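You operate a simulated robot arm through the tools that you are given. There is no shell and no other tool. Be economical: measure what you need, move in short steps, check, and stop when the job is done.

Carry out the task below with a simulated robot arm. There is one attempt and no reset: what you move stays moved.

## Task
Wind the nozzle gap to 35 mm, set a 40 ml shot and fill the middle hollow.
Fine: leave the other two empty; pull the table out after.

The check looks at the end state, three seconds after you hand in, the way a careful person would. Anything else that was tipped, shoved, dropped, spilled or broken makes it a failure.

## Robot
A 7-joint arm with a two-finger gripper, hanging from a carriage that runs on a rail from [-2463, 14] to [17, 0] (x, y) and turns from -5.986 to 6.021 rad about z. Base frame: it is fixed where the carriage stands at the start and does not move with it; the origin is on the floor, on the carriage's upright axis, x ahead of it, y to its left, z up. Lengths are in mm, angles in rad, forces in N, time in s.
With the tool pointing down near the work surface it reaches from about 460 to 820 mm from the robot's upright axis, wherever it stands. Its first joint turns from -2.496 to 2.496 rad. Places, roughly: black shot dial [800, -200, 900]; green shot button [800, -100, 900]; record [12400, -2100, -200]; side handwheel [800, 300, 1000]; sliding table with the blue handle [800, 100, 900]. Payload 1.37 kg.
The tool frame sits at the grasp point between the pads (the TCP): z along the fingers, y along the line on which they close. The tips reach 16 mm beyond it. Largest opening 92 mm; the body of the gripper starts 74 mm behind the TCP.
Orientation is that of the tool frame in the base frame, as [roll, pitch, yaw] about the fixed x, y, z axes, in that order (R = Rz(yaw) Ry(pitch) Rx(roll)). With the fingers straight down and closing along the base's y, the tool's x points along the base's -x, its y along +y and its z along -z.

## Interface
- The arm moves only by the tool nudge_tool. Its argument "commands" is a list of rows, each an object of numbers (a shift or turn left out is 0, a gripper value left out holds the last): "tx", "ty", "tz": the shift along the base's x, y, z in mm; "wx", "wy", "wz": the turn, a rotation vector about the base's x, y, z in rad; "fingers": the closure, from 0 (fully open) to 1 (shut). In form: [{"tx": .., "ty": .., "tz": .., "wx": .., "wy": .., "wz": .., "fingers": ..}, ...]. A call has 1 to 20 rows; each row shifts and turns the commanded pose from where the row before left it. Rows are played at 5 a second. More than 50 mm and 0.15 rad between two rows, or a gripper value outside its range, and nothing of the call is played. Where a pose cannot be reached the arm comes as near as it can. A force on the tool above 50 N (or 10 N above the force at the start of the call, whichever is more), or a blocked arm, ends the call early, and 0.2 s more pass. The fingers move at their own pace and stop on an object; they squeeze with about 26 N. The grip force told is the motor's: it shows also when the fingers shut on nothing. Time passes only in rows, and 0.2 s behind the last, so rows that do not move let the fingers close. The reply holds the time, the measured pose of the TCP, the force on the tool along the base axes, the opening and the grip force, in the units named above and with some noise, with the torque about the TCP (base axes, N m) and any sound that the robot's microphone picked up.
- Cameras (640 x 400 px; columns grow to the right, rows downward): "scene" is now at [293.5, -1.6, 1751]; the picture's right is [0.07, -1.00, 0.00], its down [-0.84, -0.06, -0.55] and it looks along [0.54, 0.04, -0.84] (base axes); focal length 258 px, centre (320, 200). "wrist" rides on the gripper at [71, 19, -111] in the tool frame; the picture's right is [-0.26, 0.97, 0.00], its down [-0.78, -0.21, -0.59] and it looks along [-0.57, -0.15, 0.81] (tool axes); focal length 280 px, centre (320, 200). There is no depth. A picture from a camera that has moved, and an enlarged one, comes with that camera's place and axes in the base frame and with its lens. The place of the scene camera against the robot may be out by one fixed shift of up to 18 mm in any direction.
- get_image(camera): a new picture of that camera. No time passes.
- move_column(by): slides the trunk up (or, below 0, down) by that many mm; the arm and the scene camera ride with it, the base frame stays. It gives what a move gives, with no picture.
- base_move(legs): drives the robot by 1 to 6 legs, each [ahead, left, turn to the left] in mm, mm and rad, along the robot's own axes; the way and the turn of a leg run together, so that a leg with both is an arc; at most 1500 mm and 3.142 rad a leg. The arm and the cameras ride along, it lands a little off, and it stops where it bumps. It keeps to its track: a leg is cut to what the track allows. It gives what a move gives.
- aim_head(pan, tilt): turns the head with the scene camera to pan (to the left, within 2.705 rad either way) and tilt (down, from -0.506 to 1.204), counted from straight ahead of the robot. It gives what a move gives.
- close_up(camera, box): a new picture of the part [left, top, right, bottom] of that camera's present view, enlarged. No time passes.
- hand_in(): hands the job in; it is judged then, once.

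Work in short steps. Places have to be worked out from the pictures, the camera data and where the tool is seen: move nearer, look again, correct. Check each grasp and each placing, and mend what went wrong. You have 120 turns and 82 pictures in all, those below and enlarged ones among them. Open the gripper and draw the arm clear of the work before you hand the job in, unless the task says otherwise; then end with one line.

The tools are called after "Call:" as name(argument=value, ...) on one line, values as JSON. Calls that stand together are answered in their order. nudge_tool: Moves the arm, as the interface text tells. Its arguments: {"type":"object","properties":{"commands":{"type":"array","items":{"type":"object","properties":{"tx":{"type":"number"},"ty":{"type":"number"},"tz":{"type":"number"},"wx":{"type":"number"},"wy":{"type":"number"},"wz":{"type":"number"},"fingers":{"type":"number"}}}}},"required":["commands"]} The other tools are called the same way: move_column (by) slides the trunk up or down; base_move (legs) drives the base; aim_head (pan, tilt) turns the head that bears the scene camera; get_image (camera) takes a picture; close_up (camera, box) takes an enlarged picture of a part of a camera's view; hand_in () hands the job in.

At the start:

```text
clock: 0.0
position: [785.9, 139.8, 1285.1]
orientation: [3.14, 0.0, -3.141]
ft_force: [0.3, -0.9, 0.5]
moment: [-0.01, 0.04, -0.01]
gripper_width: 91.9
gripper_force: 0.0
trunk travel left (down, up): [-400.0, 181.0]
robot x, y, heading: [2.8, 1.0, 0.002]
head pan, tilt: [0.075, 0.993]
```

scene: 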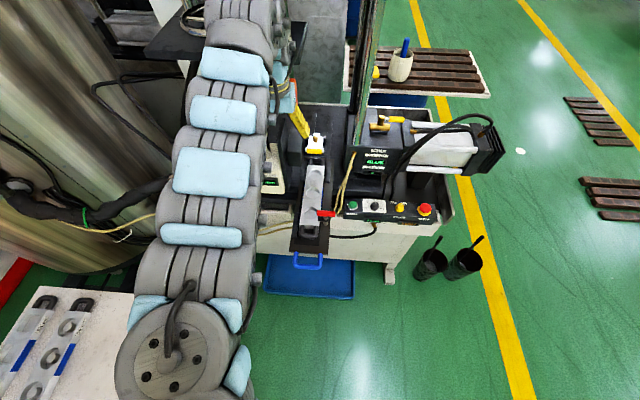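
wrist: 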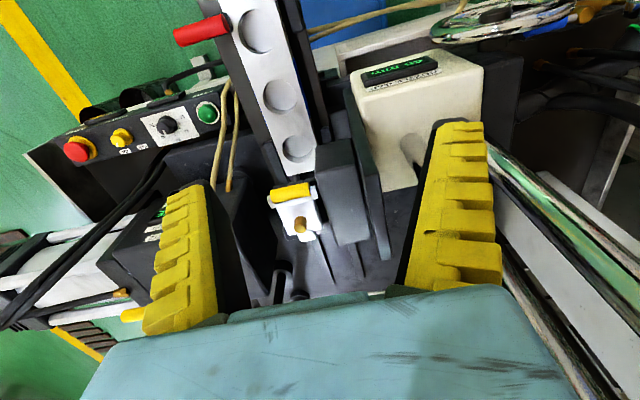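

The pictures show an injection machine with a sliding mould block with three hollows, dial, buttons and displays. I take enlarged views to read the panel.

Call:
close_up(camera="scene", box=[250, 90, 450, 280])

Call:
close_up(camera="wrist", box=[40, 0, 440, 250])

```text
2.11 times, centred on (350, 185) of scene
camera zoom: at [293.5, -1.6, 1751.0], right [0.07, -1.0, 0.0], down [-0.84, -0.06, -0.55], along [0.54, 0.04, -0.84], focal length 542 px, centre (257, 232)
```

zoom: 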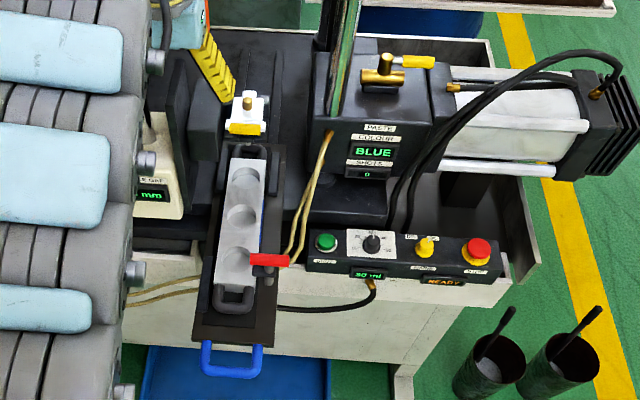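

```text
1.60 times, centred on (240, 125) of wrist
camera zoom: at [714.0, 158.7, 1394.4], right [0.26, 0.97, 0.0], down [0.78, -0.21, 0.59], along [0.57, -0.15, -0.81], focal length 449 px, centre (448, 320)
```

zoom: 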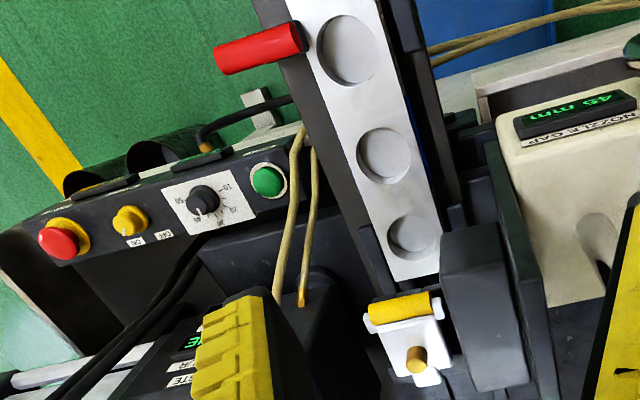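

I read the labels and knobs more closely.

Call:
close_up(camera="wrist", box=[50, 80, 240, 200])

Call:
close_up(camera="scene", box=[330, 110, 450, 230])

Call:
close_up(camera="wrist", box=[240, 40, 560, 300])

```text
3.33 times, centred on (145, 140) of wrist
camera zoom: at [714.0, 158.7, 1394.4], right [0.26, 0.97, 0.0], down [0.78, -0.21, 0.59], along [0.57, -0.15, -0.81], focal length 935 px, centre (903, 400)
```

zoom: 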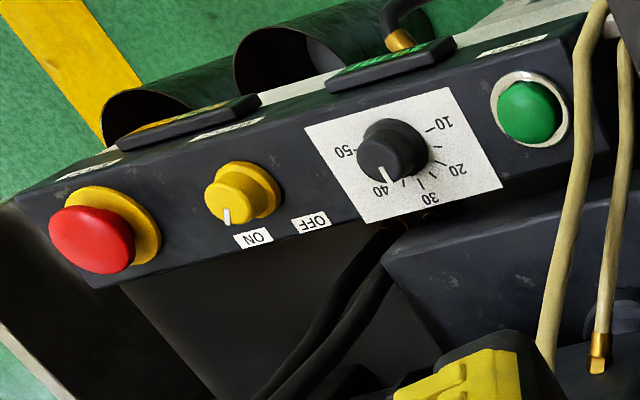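

```text
3.33 times, centred on (390, 170) of scene
camera zoom: at [293.5, -1.6, 1751.0], right [0.07, -1.0, 0.0], down [-0.84, -0.06, -0.55], along [0.54, 0.04, -0.84], focal length 859 px, centre (87, 300)
```

zoom: 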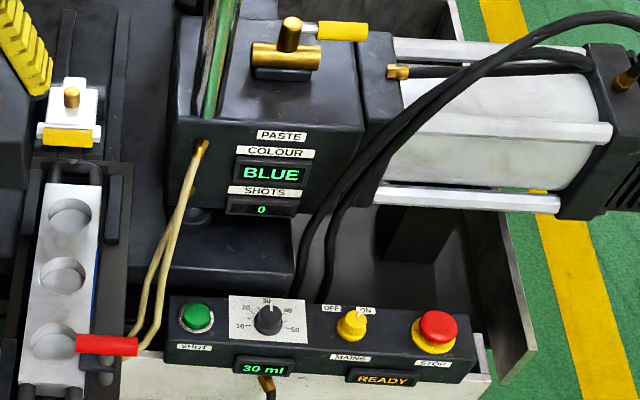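

```text
1.54 times, centred on (400, 170) of wrist
camera zoom: at [714.0, 158.7, 1394.4], right [0.26, 0.97, 0.0], down [0.78, -0.21, 0.59], along [0.57, -0.15, -0.81], focal length 431 px, centre (197, 246)
```

zoom: 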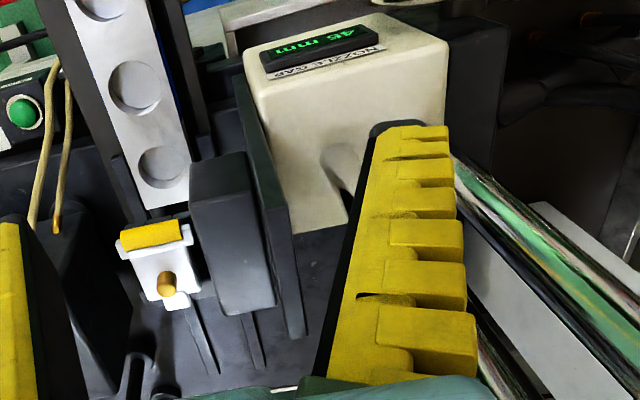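

Display reads 30 ml, nozzle gap 45 mm, paste BLUE, READY. I back the carriage off to see the whole machine front.

Call:
base_move(legs=[[-450, 0, 0]])

Call:
aim_head(pan=0.1, tilt=0.7)

Call:
get_image(camera="scene")

Call:
get_image(camera="wrist")

```text
clock: 2.7
position: [347.2, 137.9, 1285.2]
orientation: [-3.141, 0.001, 3.136]
ft_force: [0.4, -0.9, -0.2]
moment: [-0.04, -0.03, -0.02]
gripper_width: 92.0
gripper_force: 0.1
trunk travel left (down, up): [-400.0, 181.0]
robot x, y, heading: [-438.3, 0.5, -0.009]
head pan, tilt: [0.075, 0.993]
```

```text
clock: 3.5
position: [346.5, 137.7, 1285.1]
orientation: [3.141, 0.0, 3.136]
ft_force: [-0.5, 0.8, -0.2]
moment: [-0.04, 0.0, -0.01]
gripper_width: 91.4
gripper_force: 0.1
trunk travel left (down, up): [-400.0, 181.0]
robot x, y, heading: [-439.1, 1.7, -0.007]
head pan, tilt: [0.099, 0.7]
```

```text
74 pictures are left
camera scene: at [-132.7, 2.1, 1773.8], right [0.09, -1.0, 0.0], down [-0.64, -0.06, -0.76], along [0.76, 0.07, -0.64], focal length 258 px, centre (320, 200)
```

scene: 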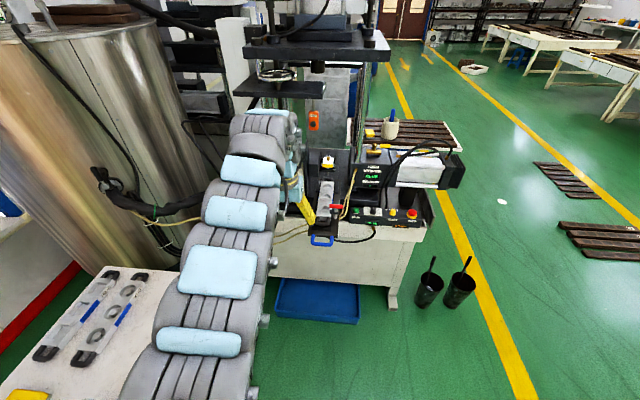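

```text
73 pictures are left
camera wrist: at [274.2, 156.5, 1394.4], right [0.27, 0.96, 0.0], down [0.78, -0.22, 0.59], along [0.57, -0.16, -0.81], focal length 280 px, centre (320, 200)
```

wrist: 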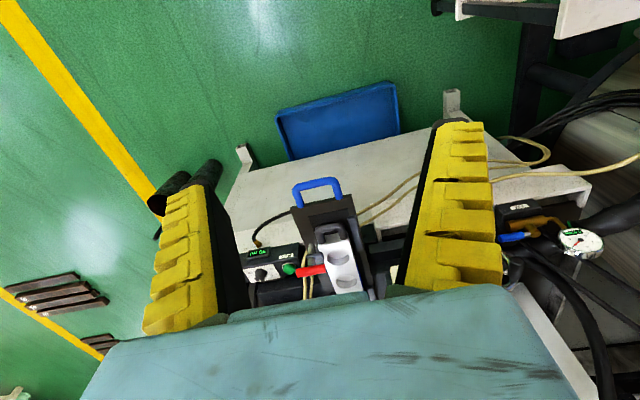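

I zoom on the machine.

Call:
close_up(camera="scene", box=[230, 30, 470, 260])

Call:
close_up(camera="scene", box=[290, 100, 370, 160])

Call:
close_up(camera="wrist", box=[480, 170, 640, 280])

```text
1.74 times, centred on (350, 145) of scene
camera zoom: at [-132.7, 2.1, 1773.8], right [0.09, -1.0, 0.0], down [-0.64, -0.06, -0.76], along [0.76, 0.07, -0.64], focal length 448 px, centre (268, 296)
```

zoom: 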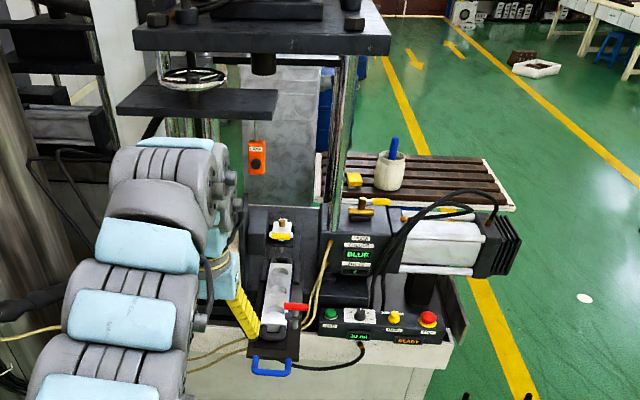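

```text
6.67 times, centred on (330, 130) of scene
camera zoom: at [-132.7, 2.1, 1773.8], right [0.09, -1.0, 0.0], down [-0.64, -0.06, -0.76], along [0.76, 0.07, -0.64], focal length 1717 px, centre (253, 667)
```

zoom: 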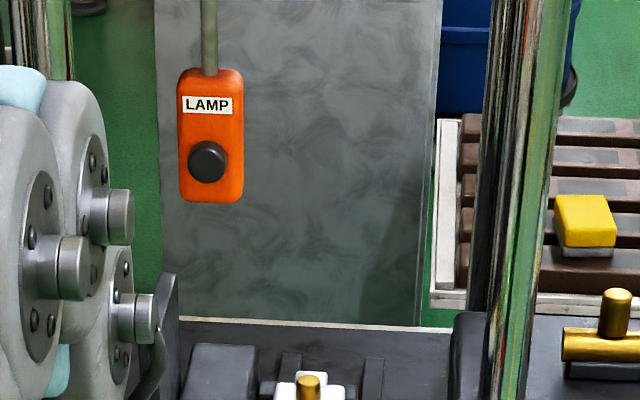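

```text
3.64 times, centred on (560, 225) of wrist
camera zoom: at [274.2, 156.5, 1394.4], right [0.27, 0.96, 0.0], down [0.78, -0.22, 0.59], along [0.57, -0.16, -0.81], focal length 1020 px, centre (-553, 109)
```

zoom: 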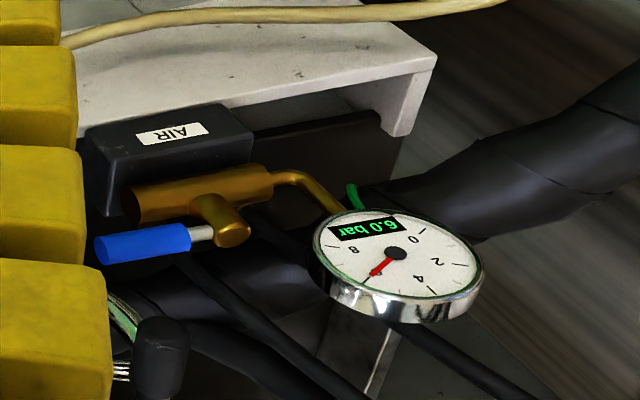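

Air is 6.0 bar and on. The handwheel is hidden by the arm; I swing the tool to the right in free space in front of the machine and look again.

Call:
nudge_tool(commands=[{"ty": -50}, {"ty": -50}, {"ty": -50}, {"ty": -50}, {"ty": -50}, {"ty": -50}, {"ty": -50}, {"ty": -50}, {"ty": -50}, {"ty": -40}])

Call:
get_image(camera="scene")

```text
clock: 5.7
position: [313.7, -319.0, 1278.1]
orientation: [3.142, -0.001, 3.137]
ft_force: [0.0, -0.1, -0.5]
moment: [-0.02, 0.04, 0.01]
gripper_width: 91.9
gripper_force: 0.1
out of reach, approached as far as the arm can: row 8, 9, 10
trunk travel left (down, up): [-400.0, 181.0]
robot x, y, heading: [-439.4, 2.6, -0.013]
head pan, tilt: [0.099, 0.7]
```

```text
69 pictures are left
camera scene: at [-132.6, 2.1, 1773.9], right [0.09, -1.0, 0.0], down [-0.64, -0.06, -0.77], along [0.76, 0.07, -0.64], focal length 258 px, centre (320, 200)
```

scene: 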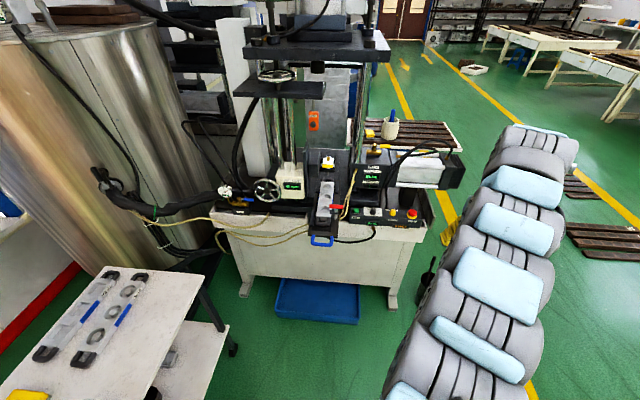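

Call:
close_up(camera="scene", box=[200, 130, 360, 250])

Call:
close_up(camera="scene", box=[210, 20, 390, 150])

Call:
close_up(camera="scene", box=[295, 145, 365, 250])

```text
3.33 times, centred on (280, 190) of scene
camera zoom: at [-132.6, 2.1, 1773.9], right [0.09, -1.0, 0.0], down [-0.64, -0.06, -0.77], along [0.76, 0.07, -0.64], focal length 859 px, centre (453, 233)
```

zoom: 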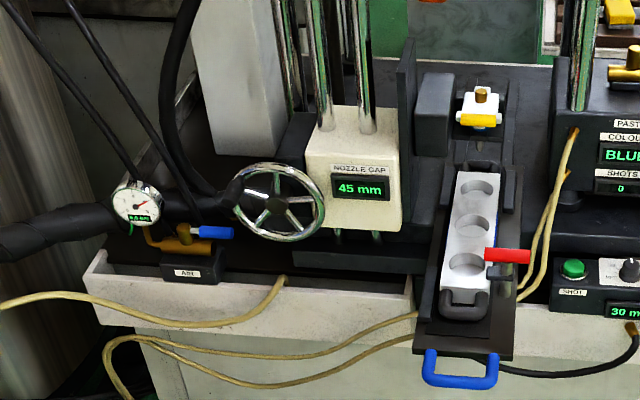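

```text
3.08 times, centred on (300, 85) of scene
camera zoom: at [-132.6, 2.1, 1773.9], right [0.09, -1.0, 0.0], down [-0.64, -0.06, -0.77], along [0.76, 0.07, -0.64], focal length 793 px, centre (382, 554)
```

zoom: 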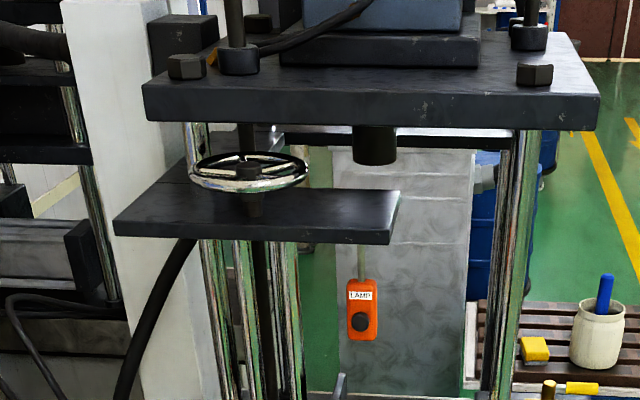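

```text
3.81 times, centred on (330, 198) of scene
camera zoom: at [-132.6, 2.1, 1773.9], right [0.09, -1.0, 0.0], down [-0.64, -0.06, -0.77], along [0.76, 0.07, -0.64], focal length 981 px, centre (282, 210)
```

zoom: 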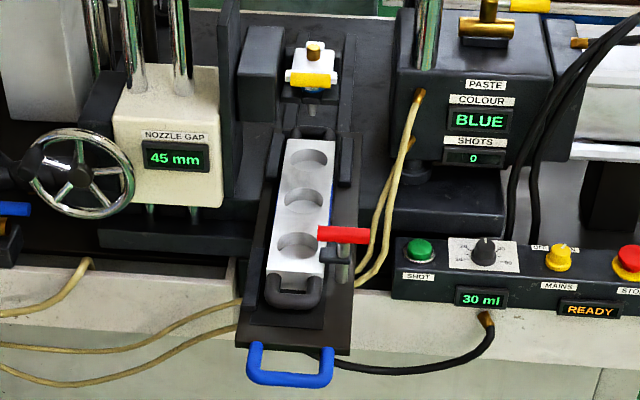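

The nozzle (white/yellow) hangs above the table line; the side handwheel with crank knob faces the robot beside the 45 mm display. I bring the arm back left and the carriage partially forward to view the wheel with the wrist camera.

Call:
nudge_tool(commands=[{"ty": 50}, {"ty": 50}, {"ty": 50}, {"ty": 50}, {"ty": 50}, {"ty": 50}, {"ty": 50}, {"ty": 50}, {"ty": 50}, {"ty": 50}, {"ty": 50}, {"ty": 50}])

Call:
base_move(legs=[[200, 0, 0]])

Call:
get_image(camera="wrist")

```text
clock: 8.3
position: [309.7, 281.2, 1275.9]
orientation: [-3.14, -0.002, 3.136]
ft_force: [0.1, -0.7, -0.1]
moment: [0.08, -0.01, 0.01]
gripper_width: 92.0
gripper_force: 0.1
trunk travel left (down, up): [-400.0, 181.0]
robot x, y, heading: [-441.1, 2.6, -0.005]
head pan, tilt: [0.099, 0.7]
```

```text
clock: 9.9
position: [508.4, 281.5, 1274.6]
orientation: [3.14, 0.001, 3.138]
ft_force: [-1.2, 1.7, 0.5]
moment: [0.0, 0.02, -0.01]
gripper_width: 91.8
gripper_force: 0.1
trunk travel left (down, up): [-400.0, 181.0]
robot x, y, heading: [-242.3, 0.1, -0.005]
head pan, tilt: [0.099, 0.7]
```

```text
65 pictures are left
camera wrist: at [437.0, 300.2, 1385.8], right [0.27, 0.96, 0.0], down [0.78, -0.21, 0.59], along [0.57, -0.16, -0.81], focal length 280 px, centre (320, 200)
```

wrist: 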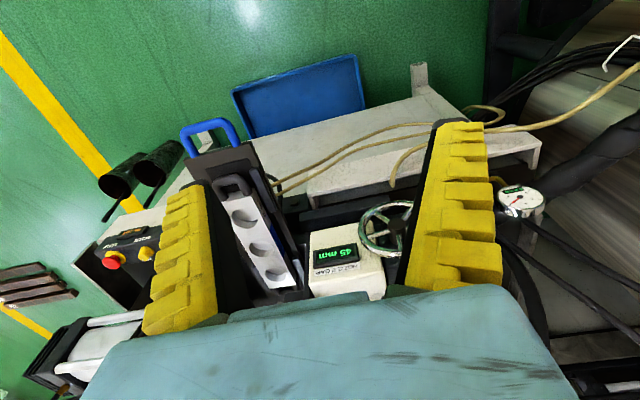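

Triangulating, the wheel centre is near [780, 334, 1040]. I move nearer and slightly left.

Call:
base_move(legs=[[160, 0, 0]])

Call:
nudge_tool(commands=[{"ty": 40, "tz": -50}])

Call:
get_image(camera="wrist")

```text
clock: 11.3
position: [667.6, 281.5, 1274.7]
orientation: [-3.141, -0.002, 3.14]
ft_force: [0.1, -0.6, -0.4]
moment: [0.02, -0.02, -0.02]
gripper_width: 91.9
gripper_force: 0.1
trunk travel left (down, up): [-400.0, 181.0]
robot x, y, heading: [-82.1, 1.3, -0.002]
head pan, tilt: [0.099, 0.7]
```

```text
refused: row 1 steps farther than a row can; nothing moved
```

```text
64 pictures are left
camera wrist: at [595.8, 300.5, 1385.8], right [0.26, 0.96, 0.0], down [0.78, -0.21, 0.59], along [0.57, -0.16, -0.81], focal length 280 px, centre (320, 200)
```

wrist: 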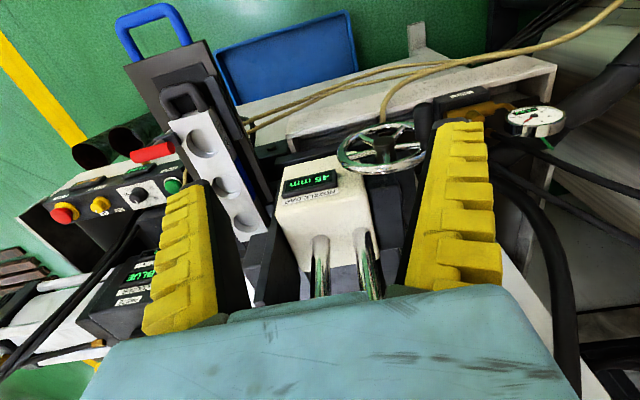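

Call:
close_up(camera="wrist", box=[310, 80, 470, 200])

Call:
close_up(camera="wrist", box=[100, 60, 260, 180])

```text
3.33 times, centred on (390, 140) of wrist
camera zoom: at [595.8, 300.5, 1385.8], right [0.26, 0.96, 0.0], down [0.78, -0.21, 0.59], along [0.57, -0.16, -0.81], focal length 935 px, centre (87, 400)
```

zoom: 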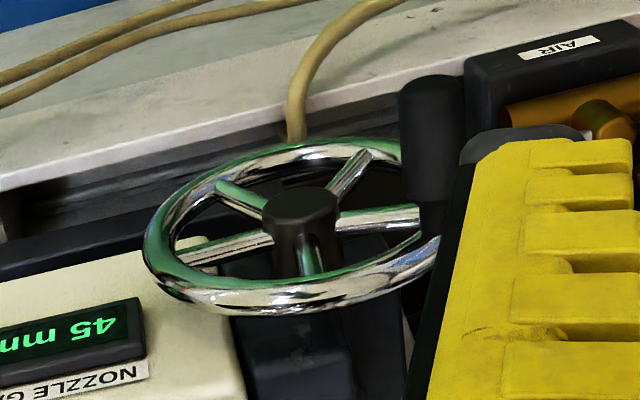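

```text
3.33 times, centred on (180, 120) of wrist
camera zoom: at [595.8, 300.5, 1385.8], right [0.26, 0.96, 0.0], down [0.78, -0.21, 0.59], along [0.57, -0.16, -0.81], focal length 935 px, centre (787, 467)
```

zoom: 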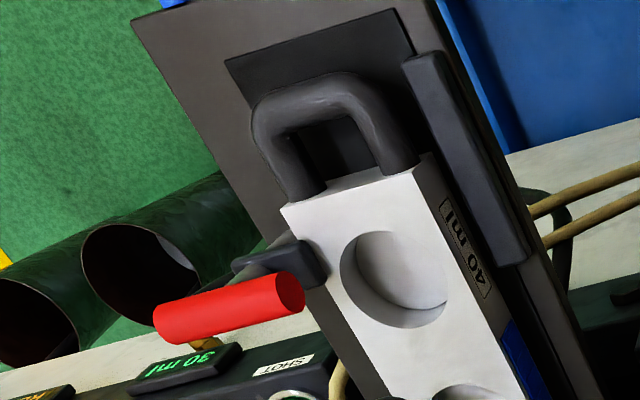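

Wheel centre ~[772, 336, 1040], knob ~y 388 protruding from x≈788 to 734. I line the tool up in front of it (lower, short of the knob) and look.

Call:
nudge_tool(commands=[{"ty": 35, "tx": -25}, {"ty": 35, "tx": -25}, {"ty": 36}, {"tz": -40}, {"tz": -40}, {"tz": -40}])

Call:
get_image(camera="wrist")

```text
clock: 12.7
position: [619.6, 388.1, 1158.2]
orientation: [3.139, 0.001, -3.14]
ft_force: [0.0, 1.4, -0.2]
moment: [-0.03, 0.02, -0.01]
gripper_width: 91.9
gripper_force: 0.0
trunk travel left (down, up): [-400.0, 181.0]
robot x, y, heading: [-79.2, 2.9, -0.003]
head pan, tilt: [0.099, 0.7]
```

```text
61 pictures are left
camera wrist: at [546.6, 406.7, 1267.4], right [0.26, 0.96, 0.0], down [0.78, -0.21, 0.59], along [0.57, -0.15, -0.81], focal length 280 px, centre (320, 200)
```

wrist: 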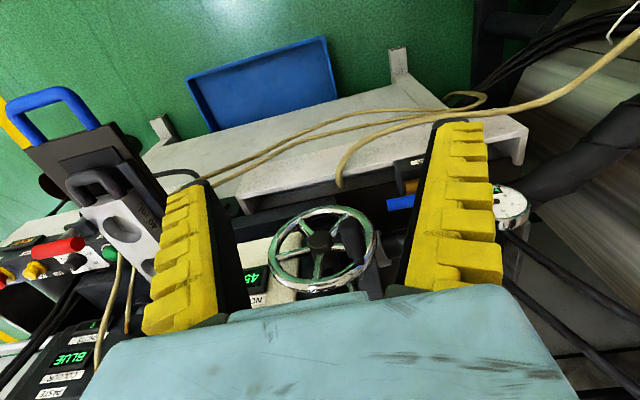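

Call:
close_up(camera="wrist", box=[250, 190, 410, 310])

```text
3.33 times, centred on (330, 250) of wrist
camera zoom: at [546.6, 406.7, 1267.4], right [0.26, 0.96, 0.0], down [0.78, -0.21, 0.59], along [0.57, -0.15, -0.81], focal length 935 px, centre (287, 33)
```

zoom: 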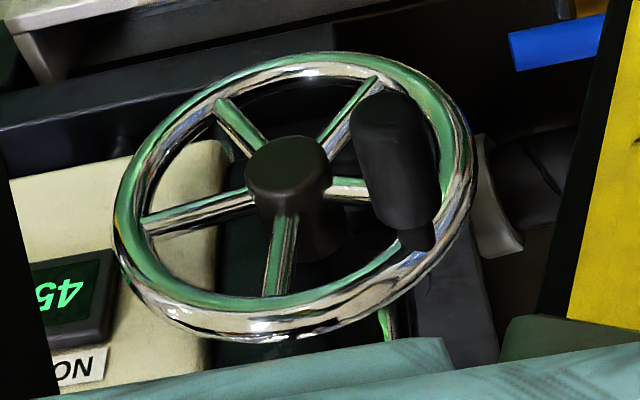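

Knob tip centre triangulates to about [732, 387, 1055], wheel centre ≈ [795, 340, 1015], radius ≈ 62. I move the carriage forward a bit and lower the open fingers astride the knob.

Call:
base_move(legs=[[60, 0, 0]])

Call:
nudge_tool(commands=[{"tx": 35}, {"tx": 31}, {"tz": -35}, {"tz": -35}, {"tz": -25}])

Call:
get_image(camera="wrist")

```text
clock: 13.7
position: [679.6, 388.0, 1157.4]
orientation: [-3.141, 0.0, 3.14]
ft_force: [-0.9, -1.0, -0.1]
moment: [-0.02, -0.01, 0.01]
gripper_width: 91.9
gripper_force: 0.0
trunk travel left (down, up): [-400.0, 181.0]
robot x, y, heading: [-20.6, -0.0, -0.001]
head pan, tilt: [0.099, 0.7]
```

```text
clock: 14.9
position: [699.7, 382.7, 1076.0]
orientation: [-3.141, 0.002, 3.138]
ft_force: [0.5, -0.5, 0.1]
moment: [0.01, 0.03, 0.01]
gripper_width: 91.7
gripper_force: 0.1
out of reach, approached as far as the arm can: row 1, 2, 5
trunk travel left (down, up): [-400.0, 181.0]
robot x, y, heading: [-20.6, -1.6, -0.004]
head pan, tilt: [0.099, 0.7]
```

```text
59 pictures are left
camera wrist: at [626.5, 401.0, 1186.6], right [0.27, 0.96, 0.0], down [0.78, -0.21, 0.59], along [0.57, -0.16, -0.81], focal length 280 px, centre (320, 200)
```

wrist: 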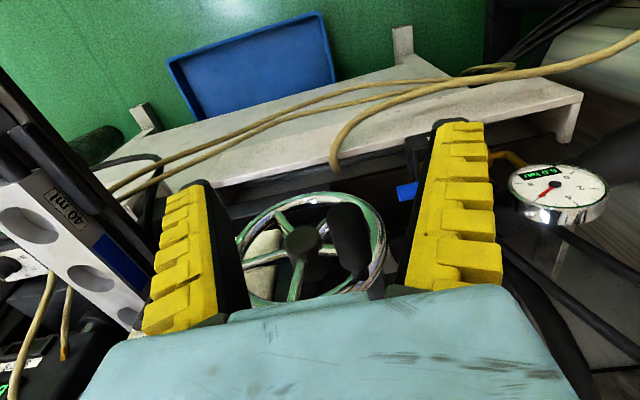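

The reach is limited at this y, so I take the carriage to the rail's end and tilt the fingers forward to gain reach.

Call:
base_move(legs=[[36, 0, 0]])

Call:
nudge_tool(commands=[{"tx": -25}, {"wy": -0.14, "tx": -10}, {"wy": -0.14}, {"wy": -0.14}, {"wy": -0.14}])

Call:
get_image(camera="wrist")

```text
clock: 15.7
position: [732.8, 381.5, 1076.6]
orientation: [-3.14, 0.0, 3.138]
ft_force: [-0.1, -0.8, -1.3]
moment: [0.0, -0.01, 0.02]
gripper_width: 91.6
gripper_force: 0.2
trunk travel left (down, up): [-400.0, 181.0]
robot x, y, heading: [16.6, 3.3, -0.005]
head pan, tilt: [0.099, 0.7]
```

```text
clock: 16.9
position: [697.9, 382.4, 1076.6]
orientation: [3.139, 0.564, 3.138]
ft_force: [0.8, -0.6, -0.2]
moment: [-0.01, 0.06, 0.02]
gripper_width: 92.1
gripper_force: 0.1
trunk travel left (down, up): [-400.0, 181.0]
robot x, y, heading: [12.1, -3.1, -0.007]
head pan, tilt: [0.099, 0.7]
```

```text
58 pictures are left
camera wrist: at [578.1, 400.6, 1131.1], right [0.22, 0.96, 0.14], down [0.34, -0.21, 0.91], along [0.91, -0.16, -0.38], focal length 280 px, centre (320, 200)
```

wrist: 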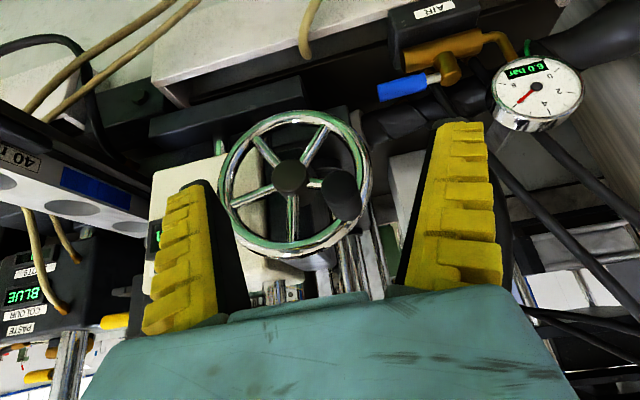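

Clear view: knob centre about [735, 388, 1060], wheel centre [795, 343, 1020]. I advance to straddle the knob and close.

Call:
nudge_tool(commands=[{"tx": 26, "ty": 3, "tz": -8}, {"tx": 26, "ty": 3, "tz": -8}, {"fingers": 1}, {}, {}, {}])

Call:
get_image(camera="wrist")

```text
clock: 18.3
position: [751.3, 387.9, 1059.8]
orientation: [3.139, 0.559, 3.139]
ft_force: [-0.1, 1.3, 1.5]
moment: [-0.01, 0.28, 0.05]
gripper_width: 17.3
gripper_force: 28.2
trunk travel left (down, up): [-400.0, 181.0]
robot x, y, heading: [13.6, -0.8, -0.008]
head pan, tilt: [0.099, 0.7]
```

```text
57 pictures are left
camera wrist: at [631.1, 406.3, 1115.9], right [0.22, 0.96, 0.14], down [0.35, -0.21, 0.91], along [0.91, -0.16, -0.38], focal length 280 px, centre (320, 200)
```

wrist: 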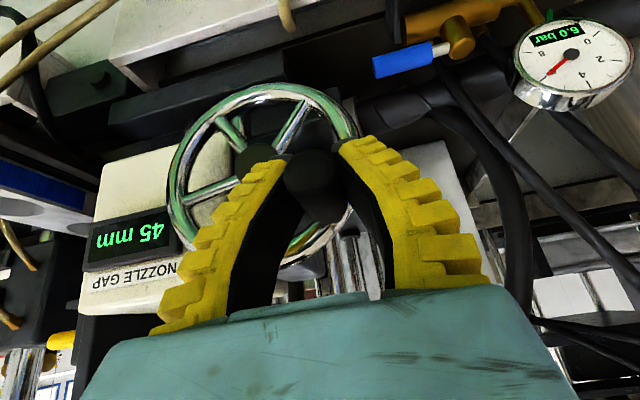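

Knob gripped (17 mm), display readable. I turn about 30° clockwise as a test.

Call:
nudge_tool(commands=[{"ty": -7.6, "tz": 7.2}, {"ty": -8.8, "tz": 5.8}, {"ty": -9.6, "tz": 4.1}, {}])

Call:
get_image(camera="wrist")

```text
clock: 19.3
position: [750.3, 360.1, 1074.2]
orientation: [3.141, 0.557, 3.138]
ft_force: [9.5, 3.5, -20.6]
moment: [0.36, 0.33, 0.11]
gripper_width: 14.3
gripper_force: 27.9
trunk travel left (down, up): [-400.0, 181.0]
robot x, y, heading: [12.0, 2.9, -0.0]
head pan, tilt: [0.099, 0.7]
```

```text
56 pictures are left
camera wrist: at [629.9, 379.1, 1130.3], right [0.23, 0.96, 0.14], down [0.35, -0.21, 0.91], along [0.91, -0.16, -0.39], focal length 280 px, centre (320, 200)
```

wrist: 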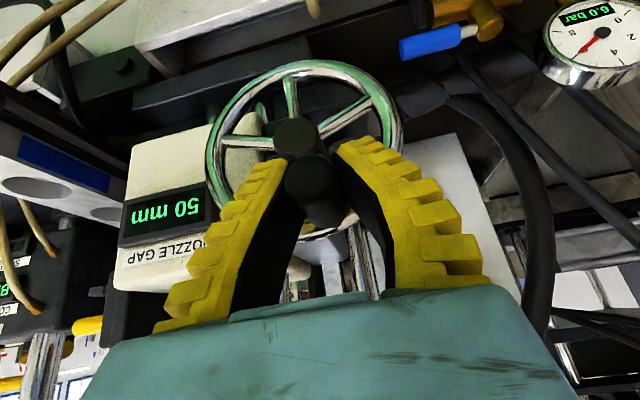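

Clockwise raises the gap (50 mm now, ~5 mm per 30°). I turn counter-clockwise by ~50° and check.

Call:
nudge_tool(commands=[{"ty": 9.3, "tz": -4.3}, {"ty": 8.6, "tz": -5.4}, {"ty": 7.5, "tz": -6.7}, {"ty": 6.2, "tz": -8.0}, {"ty": 4.8, "tz": -8.9}, {}])

Call:
get_image(camera="wrist")

```text
clock: 20.7
position: [750.6, 395.1, 1043.4]
orientation: [-3.14, 0.562, 3.138]
ft_force: [2.7, -13.0, -8.8]
moment: [-0.01, -0.07, -0.15]
gripper_width: 12.6
gripper_force: 28.3
trunk travel left (down, up): [-400.0, 181.0]
robot x, y, heading: [14.1, -1.5, -0.005]
head pan, tilt: [0.099, 0.7]
```

```text
55 pictures are left
camera wrist: at [630.8, 414.1, 1097.8], right [0.23, 0.96, 0.14], down [0.35, -0.21, 0.91], along [0.91, -0.16, -0.38], focal length 280 px, centre (320, 200)
```

wrist: 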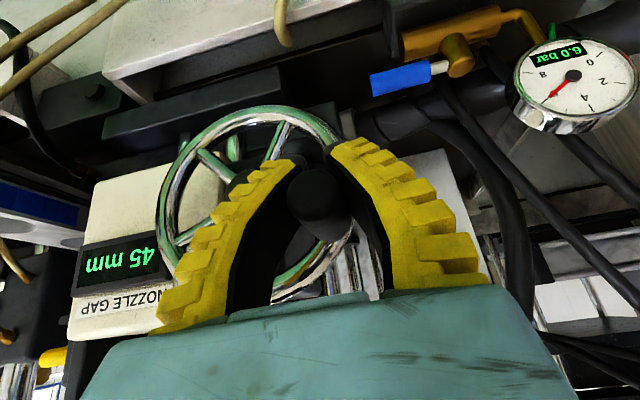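

Reads 45 mm; continuing counter-clockwise another ~30° with care since the grip drags a bit.

Call:
nudge_tool(commands=[{"ty": 3, "tz": -9}, {"ty": 2, "tz": -10}, {"tz": -10}, {}])

Call:
get_image(camera="wrist")

```text
clock: 21.7
position: [749.2, 405.3, 1014.6]
orientation: [3.137, 0.562, -3.141]
ft_force: [2.4, -3.6, -0.9]
moment: [0.07, -0.01, 0.03]
gripper_width: 6.1
gripper_force: 27.6
trunk travel left (down, up): [-400.0, 181.0]
robot x, y, heading: [11.5, -3.2, -0.002]
head pan, tilt: [0.099, 0.7]
```

```text
54 pictures are left
camera wrist: at [629.9, 422.5, 1070.1], right [0.22, 0.96, 0.14], down [0.35, -0.21, 0.91], along [0.91, -0.15, -0.38], focal length 280 px, centre (320, 200)
```

wrist: 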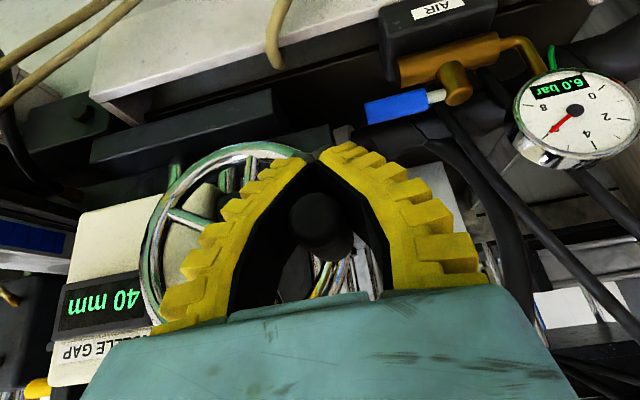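

Reads 40 mm, but the fingers slid below the knob. I open, rise above it, close, and push the knob down with the closed tips instead.

Call:
nudge_tool(commands=[{"fingers": 0}, {}, {}, {"tz": 30}, {"tz": 30}, {"fingers": 1}, {}, {}, {"tz": -15}, {"tz": -8}, {"tz": -7}])

Call:
get_image(camera="wrist")

```text
clock: 24.1
position: [749.1, 403.9, 1044.2]
orientation: [3.141, 0.56, 3.139]
ft_force: [0.4, 0.1, -0.2]
moment: [-0.06, 0.02, -0.09]
gripper_width: 0.0
gripper_force: 26.2
trunk travel left (down, up): [-400.0, 181.0]
robot x, y, heading: [17.7, -0.0, -0.0]
head pan, tilt: [0.099, 0.7]
```

```text
53 pictures are left
camera wrist: at [629.2, 421.2, 1098.9], right [0.23, 0.96, 0.14], down [0.35, -0.21, 0.91], along [0.91, -0.16, -0.38], focal length 280 px, centre (320, 200)
```

wrist: 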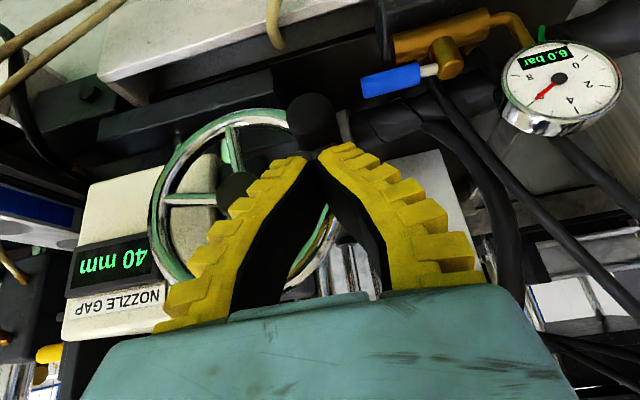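

The knob lies just below the tips. Pushing down in small steps.

Call:
nudge_tool(commands=[{"tz": -6}, {"tz": -6}, {"tz": -5}, {}])

Call:
get_image(camera="wrist")

```text
clock: 25.1
position: [749.0, 403.3, 1028.3]
orientation: [3.138, 0.559, 3.141]
ft_force: [-0.8, -0.3, 0.3]
moment: [0.0, 0.01, -0.02]
gripper_width: 0.0
gripper_force: 25.6
trunk travel left (down, up): [-400.0, 181.0]
robot x, y, heading: [14.4, 2.7, -0.004]
head pan, tilt: [0.099, 0.7]
```

```text
52 pictures are left
camera wrist: at [630.2, 422.0, 1083.1], right [0.22, 0.96, 0.14], down [0.35, -0.21, 0.91], along [0.91, -0.16, -0.38], focal length 280 px, centre (320, 200)
```

wrist: 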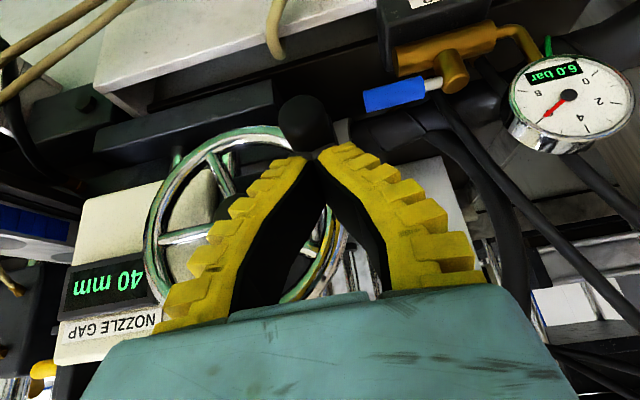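

Wheel turned a bit more, still 40. Continue gently.

Call:
nudge_tool(commands=[{"tz": -4, "ty": -1}, {"tz": -4, "ty": -1}, {}])

Call:
get_image(camera="wrist")

```text
clock: 25.9
position: [751.5, 401.4, 1020.0]
orientation: [3.141, 0.56, 3.139]
ft_force: [0.0, 0.1, 0.8]
moment: [-0.01, -0.02, -0.01]
gripper_width: 0.0
gripper_force: 25.9
trunk travel left (down, up): [-400.0, 181.0]
robot x, y, heading: [12.4, -0.1, -0.002]
head pan, tilt: [0.099, 0.7]
```

```text
51 pictures are left
camera wrist: at [630.3, 420.2, 1075.5], right [0.22, 0.96, 0.14], down [0.35, -0.21, 0.91], along [0.91, -0.16, -0.38], focal length 280 px, centre (320, 200)
```

wrist: 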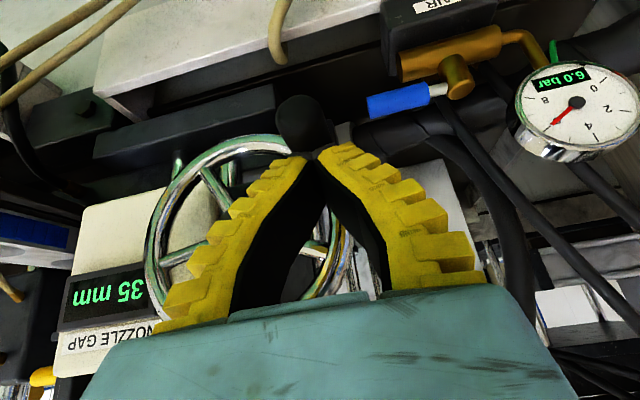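

35 mm shows. By my angle estimates it has only just crossed to 35 (display rounding to 5), so I push about 20° further to sit in the middle of that step.

Call:
nudge_tool(commands=[{"tz": -6, "ty": -3}, {"tz": -5, "ty": -4}, {"tz": -5, "ty": -4}, {}])

Call:
get_image(camera="wrist")

```text
clock: 26.9
position: [749.9, 389.6, 1003.1]
orientation: [3.14, 0.56, 3.138]
ft_force: [0.3, -0.6, -0.6]
moment: [0.0, -0.03, 0.0]
gripper_width: 0.0
gripper_force: 26.2
trunk travel left (down, up): [-400.0, 181.0]
robot x, y, heading: [11.6, -2.0, -0.003]
head pan, tilt: [0.099, 0.7]
```

```text
50 pictures are left
camera wrist: at [630.1, 408.7, 1058.9], right [0.22, 0.96, 0.14], down [0.35, -0.21, 0.91], along [0.91, -0.16, -0.38], focal length 280 px, centre (320, 200)
```

wrist: 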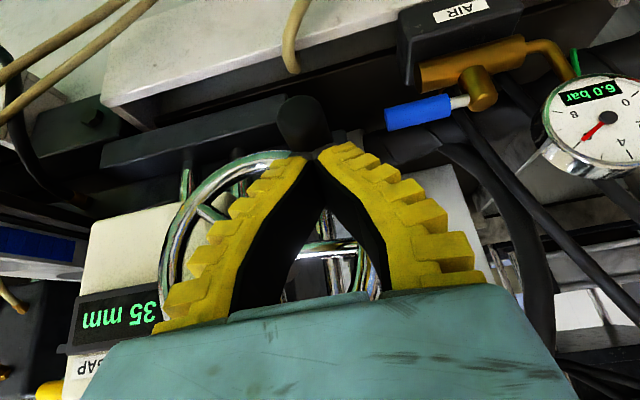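

Gap 35 mm, knob angle mid-step. I retreat and level the tool, then head for the panel.

Call:
nudge_tool(commands=[{"tx": -40}, {"tx": -40, "tz": 20}, {"tz": 50}, {"tz": 50}, {"tz": 50}, {"tz": 50, "wy": 0.0}, {"wy": 0.14}, {"wy": 0.14}, {"wy": 0.14}, {"wy": 0.14}, {"fingers": 0}])

Call:
nudge_tool(commands=[{"ty": -50}, {"ty": -50}, {"ty": -50}, {"ty": -50}, {"ty": -50}, {"ty": -50}, {"ty": -50}, {"ty": -50}, {"ty": -50}, {"ty": -50}, {"ty": -50}])

Call:
get_image(camera="wrist")

Call:
get_image(camera="scene")

```text
clock: 29.3
position: [670.4, 391.6, 1223.8]
orientation: [3.141, 0.001, 3.138]
ft_force: [0.1, 0.3, 0.3]
moment: [0.02, 0.02, -0.01]
gripper_width: 92.5
gripper_force: 0.0
trunk travel left (down, up): [-400.0, 181.0]
robot x, y, heading: [12.7, -2.2, 0.001]
head pan, tilt: [0.099, 0.7]
```

```text
clock: 31.7
position: [671.6, 302.2, 1224.4]
orientation: [3.141, 0.0, 3.138]
ft_force: [0.6, -0.5, -0.2]
moment: [-0.02, 0.0, 0.0]
gripper_width: 92.1
gripper_force: 0.0
out of reach, approached as far as the arm can: row 2, 3, 4, 5, 6, 7, 8, 9, 10, 11
trunk travel left (down, up): [-400.0, 181.0]
robot x, y, heading: [12.7, -1.5, -0.008]
head pan, tilt: [0.099, 0.7]
```

```text
49 pictures are left
camera wrist: at [599.0, 320.3, 1334.2], right [0.26, 0.96, 0.0], down [0.78, -0.21, 0.59], along [0.57, -0.16, -0.81], focal length 280 px, centre (320, 200)
```

wrist: 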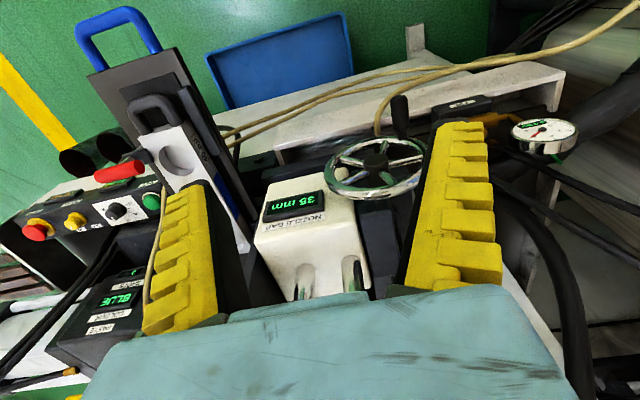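

```text
48 pictures are left
camera scene: at [321.9, 0.3, 1773.9], right [0.1, -1.0, 0.0], down [-0.64, -0.06, -0.76], along [0.76, 0.07, -0.64], focal length 258 px, centre (320, 200)
```

scene: 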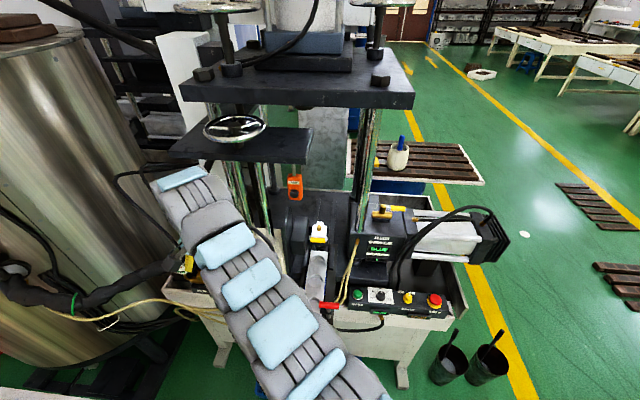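

The arm stalled at y≈302; I try lifting first and then sidestep.

Call:
nudge_tool(commands=[{"tz": 50}, {"ty": -30}, {"ty": -30}, {"ty": -30}, {"ty": -30}])

```text
clock: 32.9
position: [670.5, 280.0, 1272.5]
orientation: [-3.141, 0.0, 3.138]
ft_force: [0.3, -0.8, -0.2]
moment: [0.01, 0.01, 0.03]
gripper_width: 92.1
gripper_force: 0.0
out of reach, approached as far as the arm can: row 2, 3, 4, 5
trunk travel left (down, up): [-400.0, 181.0]
robot x, y, heading: [11.8, 0.1, -0.003]
head pan, tilt: [0.099, 0.7]
```

The arm has a minimum radius here (~715 mm), so I step outward in x while going right, staying well in front of the column (x≈920).

Call:
nudge_tool(commands=[{"tx": 35, "ty": -20}, {"tx": 35, "ty": -30}, {"ty": -50}, {"ty": -50}, {"ty": -50}, {"ty": -50}, {"ty": -50}, {"ty": -50}, {"ty": -50}, {"ty": -50}])

Call:
get_image(camera="wrist")

```text
clock: 35.1
position: [739.7, -166.8, 1271.0]
orientation: [-3.141, 0.001, 3.141]
ft_force: [-0.9, 0.9, 0.1]
moment: [-0.01, 0.01, -0.01]
gripper_width: 92.1
gripper_force: 0.1
trunk travel left (down, up): [-400.0, 181.0]
robot x, y, heading: [14.5, 0.5, -0.004]
head pan, tilt: [0.099, 0.7]
```

```text
47 pictures are left
camera wrist: at [667.4, -147.8, 1381.6], right [0.26, 0.96, 0.0], down [0.78, -0.21, 0.59], along [0.57, -0.15, -0.81], focal length 280 px, centre (320, 200)
```

wrist: 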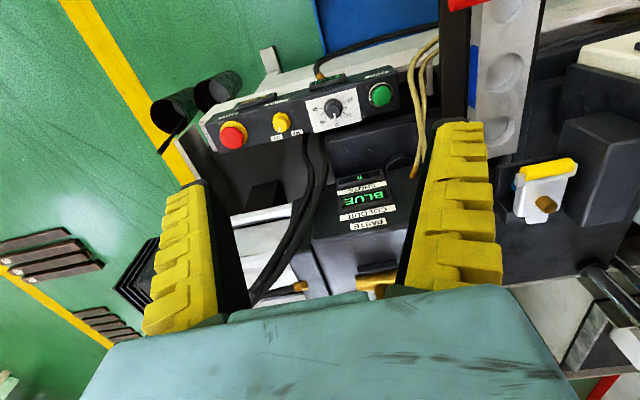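

Dial triangulates to ≈ [828, -162, 892]. I descend in front of/above the panel to look closer.

Call:
nudge_tool(commands=[{"tz": -50}, {"tz": -50}, {"tz": -50}, {"tz": -30}])

Call:
get_image(camera="wrist")

Call:
close_up(camera="wrist", box=[240, 60, 440, 185])

```text
clock: 36.1
position: [742.4, -166.5, 1095.8]
orientation: [-3.141, 0.001, 3.138]
ft_force: [0.5, -0.1, -1.2]
moment: [0.05, -0.02, 0.04]
gripper_width: 91.9
gripper_force: 0.1
trunk travel left (down, up): [-400.0, 181.0]
robot x, y, heading: [15.4, 1.3, -0.002]
head pan, tilt: [0.099, 0.7]
```

```text
46 pictures are left
camera wrist: at [670.0, -148.1, 1205.8], right [0.27, 0.96, 0.0], down [0.78, -0.21, 0.59], along [0.57, -0.16, -0.81], focal length 280 px, centre (320, 200)
```

wrist: 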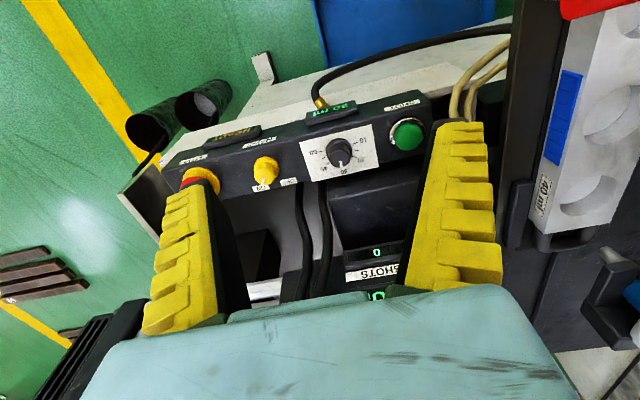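

```text
3.20 times, centred on (340, 122) of wrist
camera zoom: at [670.0, -148.1, 1205.8], right [0.27, 0.96, 0.0], down [0.78, -0.21, 0.59], along [0.57, -0.16, -0.81], focal length 897 px, centre (256, 448)
```

zoom: 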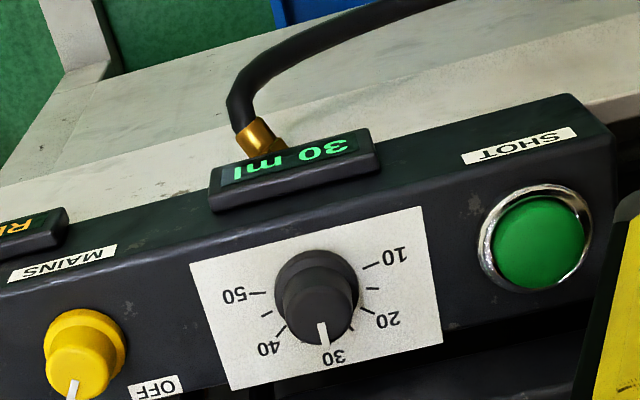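

Dial top ≈ [832, -168, 890], ~33 mm wide; 40 is roughly 55° clockwise. I approach above it with partly opened fingers, checking reach.

Call:
nudge_tool(commands=[{"tx": 44, "fingers": 0.42}, {"tx": 44}, {"tz": -45}, {"tz": -45}, {"tz": -30}])

Call:
get_image(camera="wrist")

```text
clock: 37.3
position: [810.7, -164.1, 990.2]
orientation: [-3.141, 0.003, 3.139]
ft_force: [0.6, 0.5, 0.8]
moment: [-0.05, 0.08, -0.04]
gripper_width: 56.2
gripper_force: 1.7
out of reach, approached as far as the arm can: row 3, 5
trunk travel left (down, up): [-400.0, 181.0]
robot x, y, heading: [14.1, 2.0, -0.005]
head pan, tilt: [0.099, 0.7]
```

```text
44 pictures are left
camera wrist: at [737.7, -145.5, 1100.2], right [0.26, 0.96, 0.0], down [0.78, -0.21, 0.59], along [0.57, -0.16, -0.81], focal length 280 px, centre (320, 200)
```

wrist: 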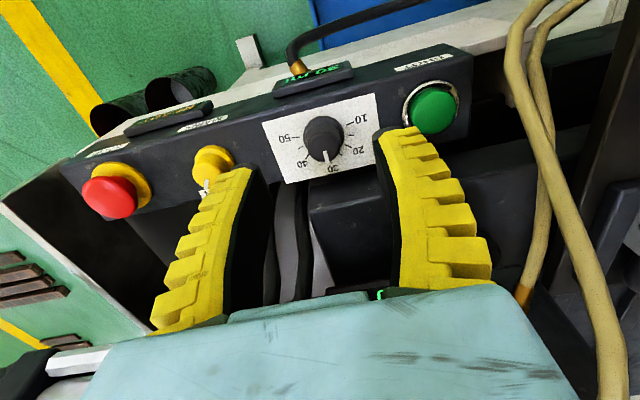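

Dial centre at ≈[828, -167, 895]. Reach shrinks low down, so I raise the tool 80 and lower the trunk 110.

Call:
nudge_tool(commands=[{"tz": 40}, {"tz": 40}, {"tx": 17, "ty": -3}])

Call:
move_column(by=-110)

Call:
get_image(camera="wrist")

```text
clock: 38.1
position: [822.5, -168.2, 1067.8]
orientation: [3.141, -0.002, 3.138]
ft_force: [-1.4, 0.6, -0.7]
moment: [-0.04, -0.11, 0.02]
gripper_width: 56.4
gripper_force: 2.6
trunk travel left (down, up): [-400.0, 181.0]
robot x, y, heading: [11.3, 1.1, -0.004]
head pan, tilt: [0.099, 0.7]
```

```text
clock: 39.5
position: [824.2, -169.7, 958.0]
orientation: [-3.141, 0.0, 3.138]
ft_force: [0.9, 0.5, -1.0]
moment: [0.0, 0.0, 0.06]
gripper_width: 56.0
gripper_force: 1.8
trunk travel left (down, up): [-290.0, 291.0]
robot x, y, heading: [11.3, 2.1, -0.002]
head pan, tilt: [0.099, 0.7]
```

```text
43 pictures are left
camera wrist: at [752.2, -149.6, 1068.5], right [0.26, 0.96, 0.0], down [0.78, -0.21, 0.59], along [0.57, -0.16, -0.81], focal length 280 px, centre (320, 200)
```

wrist: 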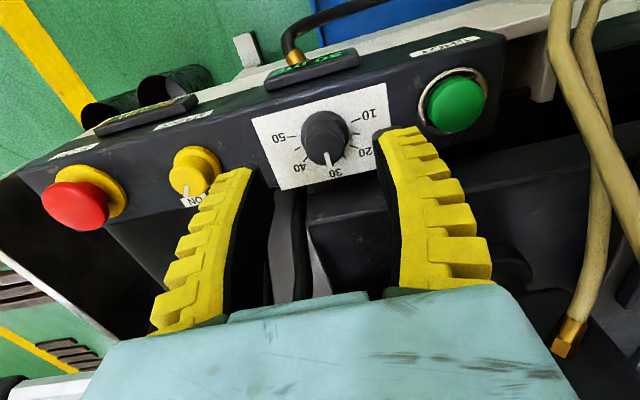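

Aligned; descend to straddle the knob (TCP z≈898) and look before closing.

Call:
nudge_tool(commands=[{"tx": 3, "ty": 2, "tz": -25}, {"tz": -20}, {"tz": -15}])

Call:
get_image(camera="wrist")

```text
clock: 40.4
position: [810.2, -165.1, 911.2]
orientation: [3.142, -0.002, 3.138]
ft_force: [0.4, 0.5, 0.6]
moment: [-0.01, 0.01, 0.0]
gripper_width: 56.3
gripper_force: 2.1
out of reach, approached as far as the arm can: row 1, 2
trunk travel left (down, up): [-290.0, 291.0]
robot x, y, heading: [11.7, -2.4, 0.003]
head pan, tilt: [0.099, 0.7]
```

```text
42 pictures are left
camera wrist: at [739.0, -146.5, 1021.1], right [0.26, 0.96, 0.0], down [0.78, -0.21, 0.59], along [0.57, -0.16, -0.81], focal length 280 px, centre (320, 200)
```

wrist: 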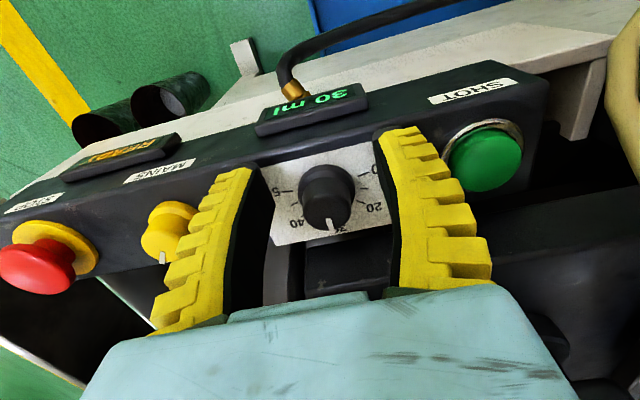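

Still short on reach; raise tool and drop trunk again.

Call:
nudge_tool(commands=[{"tz": 40}, {"tz": 40}, {"tx": 18, "ty": -3}])

Call:
move_column(by=-85)

Call:
get_image(camera="wrist")

```text
clock: 41.1
position: [828.3, -167.3, 991.6]
orientation: [-3.141, 0.001, 3.14]
ft_force: [0.5, 0.1, -0.6]
moment: [-0.03, 0.05, -0.01]
gripper_width: 56.1
gripper_force: 2.3
trunk travel left (down, up): [-290.0, 291.0]
robot x, y, heading: [12.8, 0.9, -0.003]
head pan, tilt: [0.099, 0.7]
```

```text
clock: 42.4
position: [830.4, -168.1, 908.1]
orientation: [-3.141, 0.001, 3.138]
ft_force: [0.4, 0.3, -0.5]
moment: [0.01, 0.04, 0.04]
gripper_width: 56.4
gripper_force: 2.0
trunk travel left (down, up): [-205.0, 376.0]
robot x, y, heading: [12.2, 1.6, -0.005]
head pan, tilt: [0.099, 0.7]
```

```text
41 pictures are left
camera wrist: at [757.1, -149.9, 1017.2], right [0.26, 0.96, 0.0], down [0.78, -0.21, 0.59], along [0.57, -0.16, -0.81], focal length 280 px, centre (320, 200)
```

wrist: 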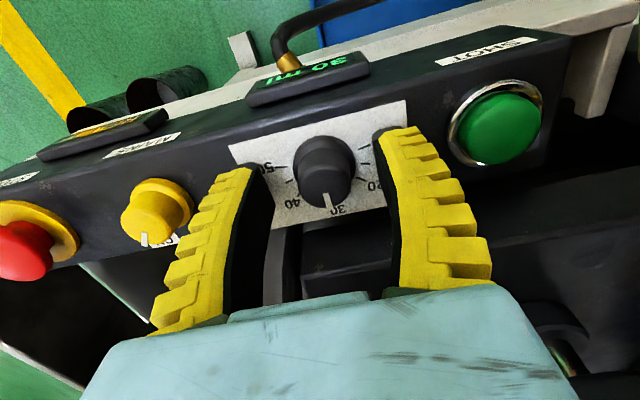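

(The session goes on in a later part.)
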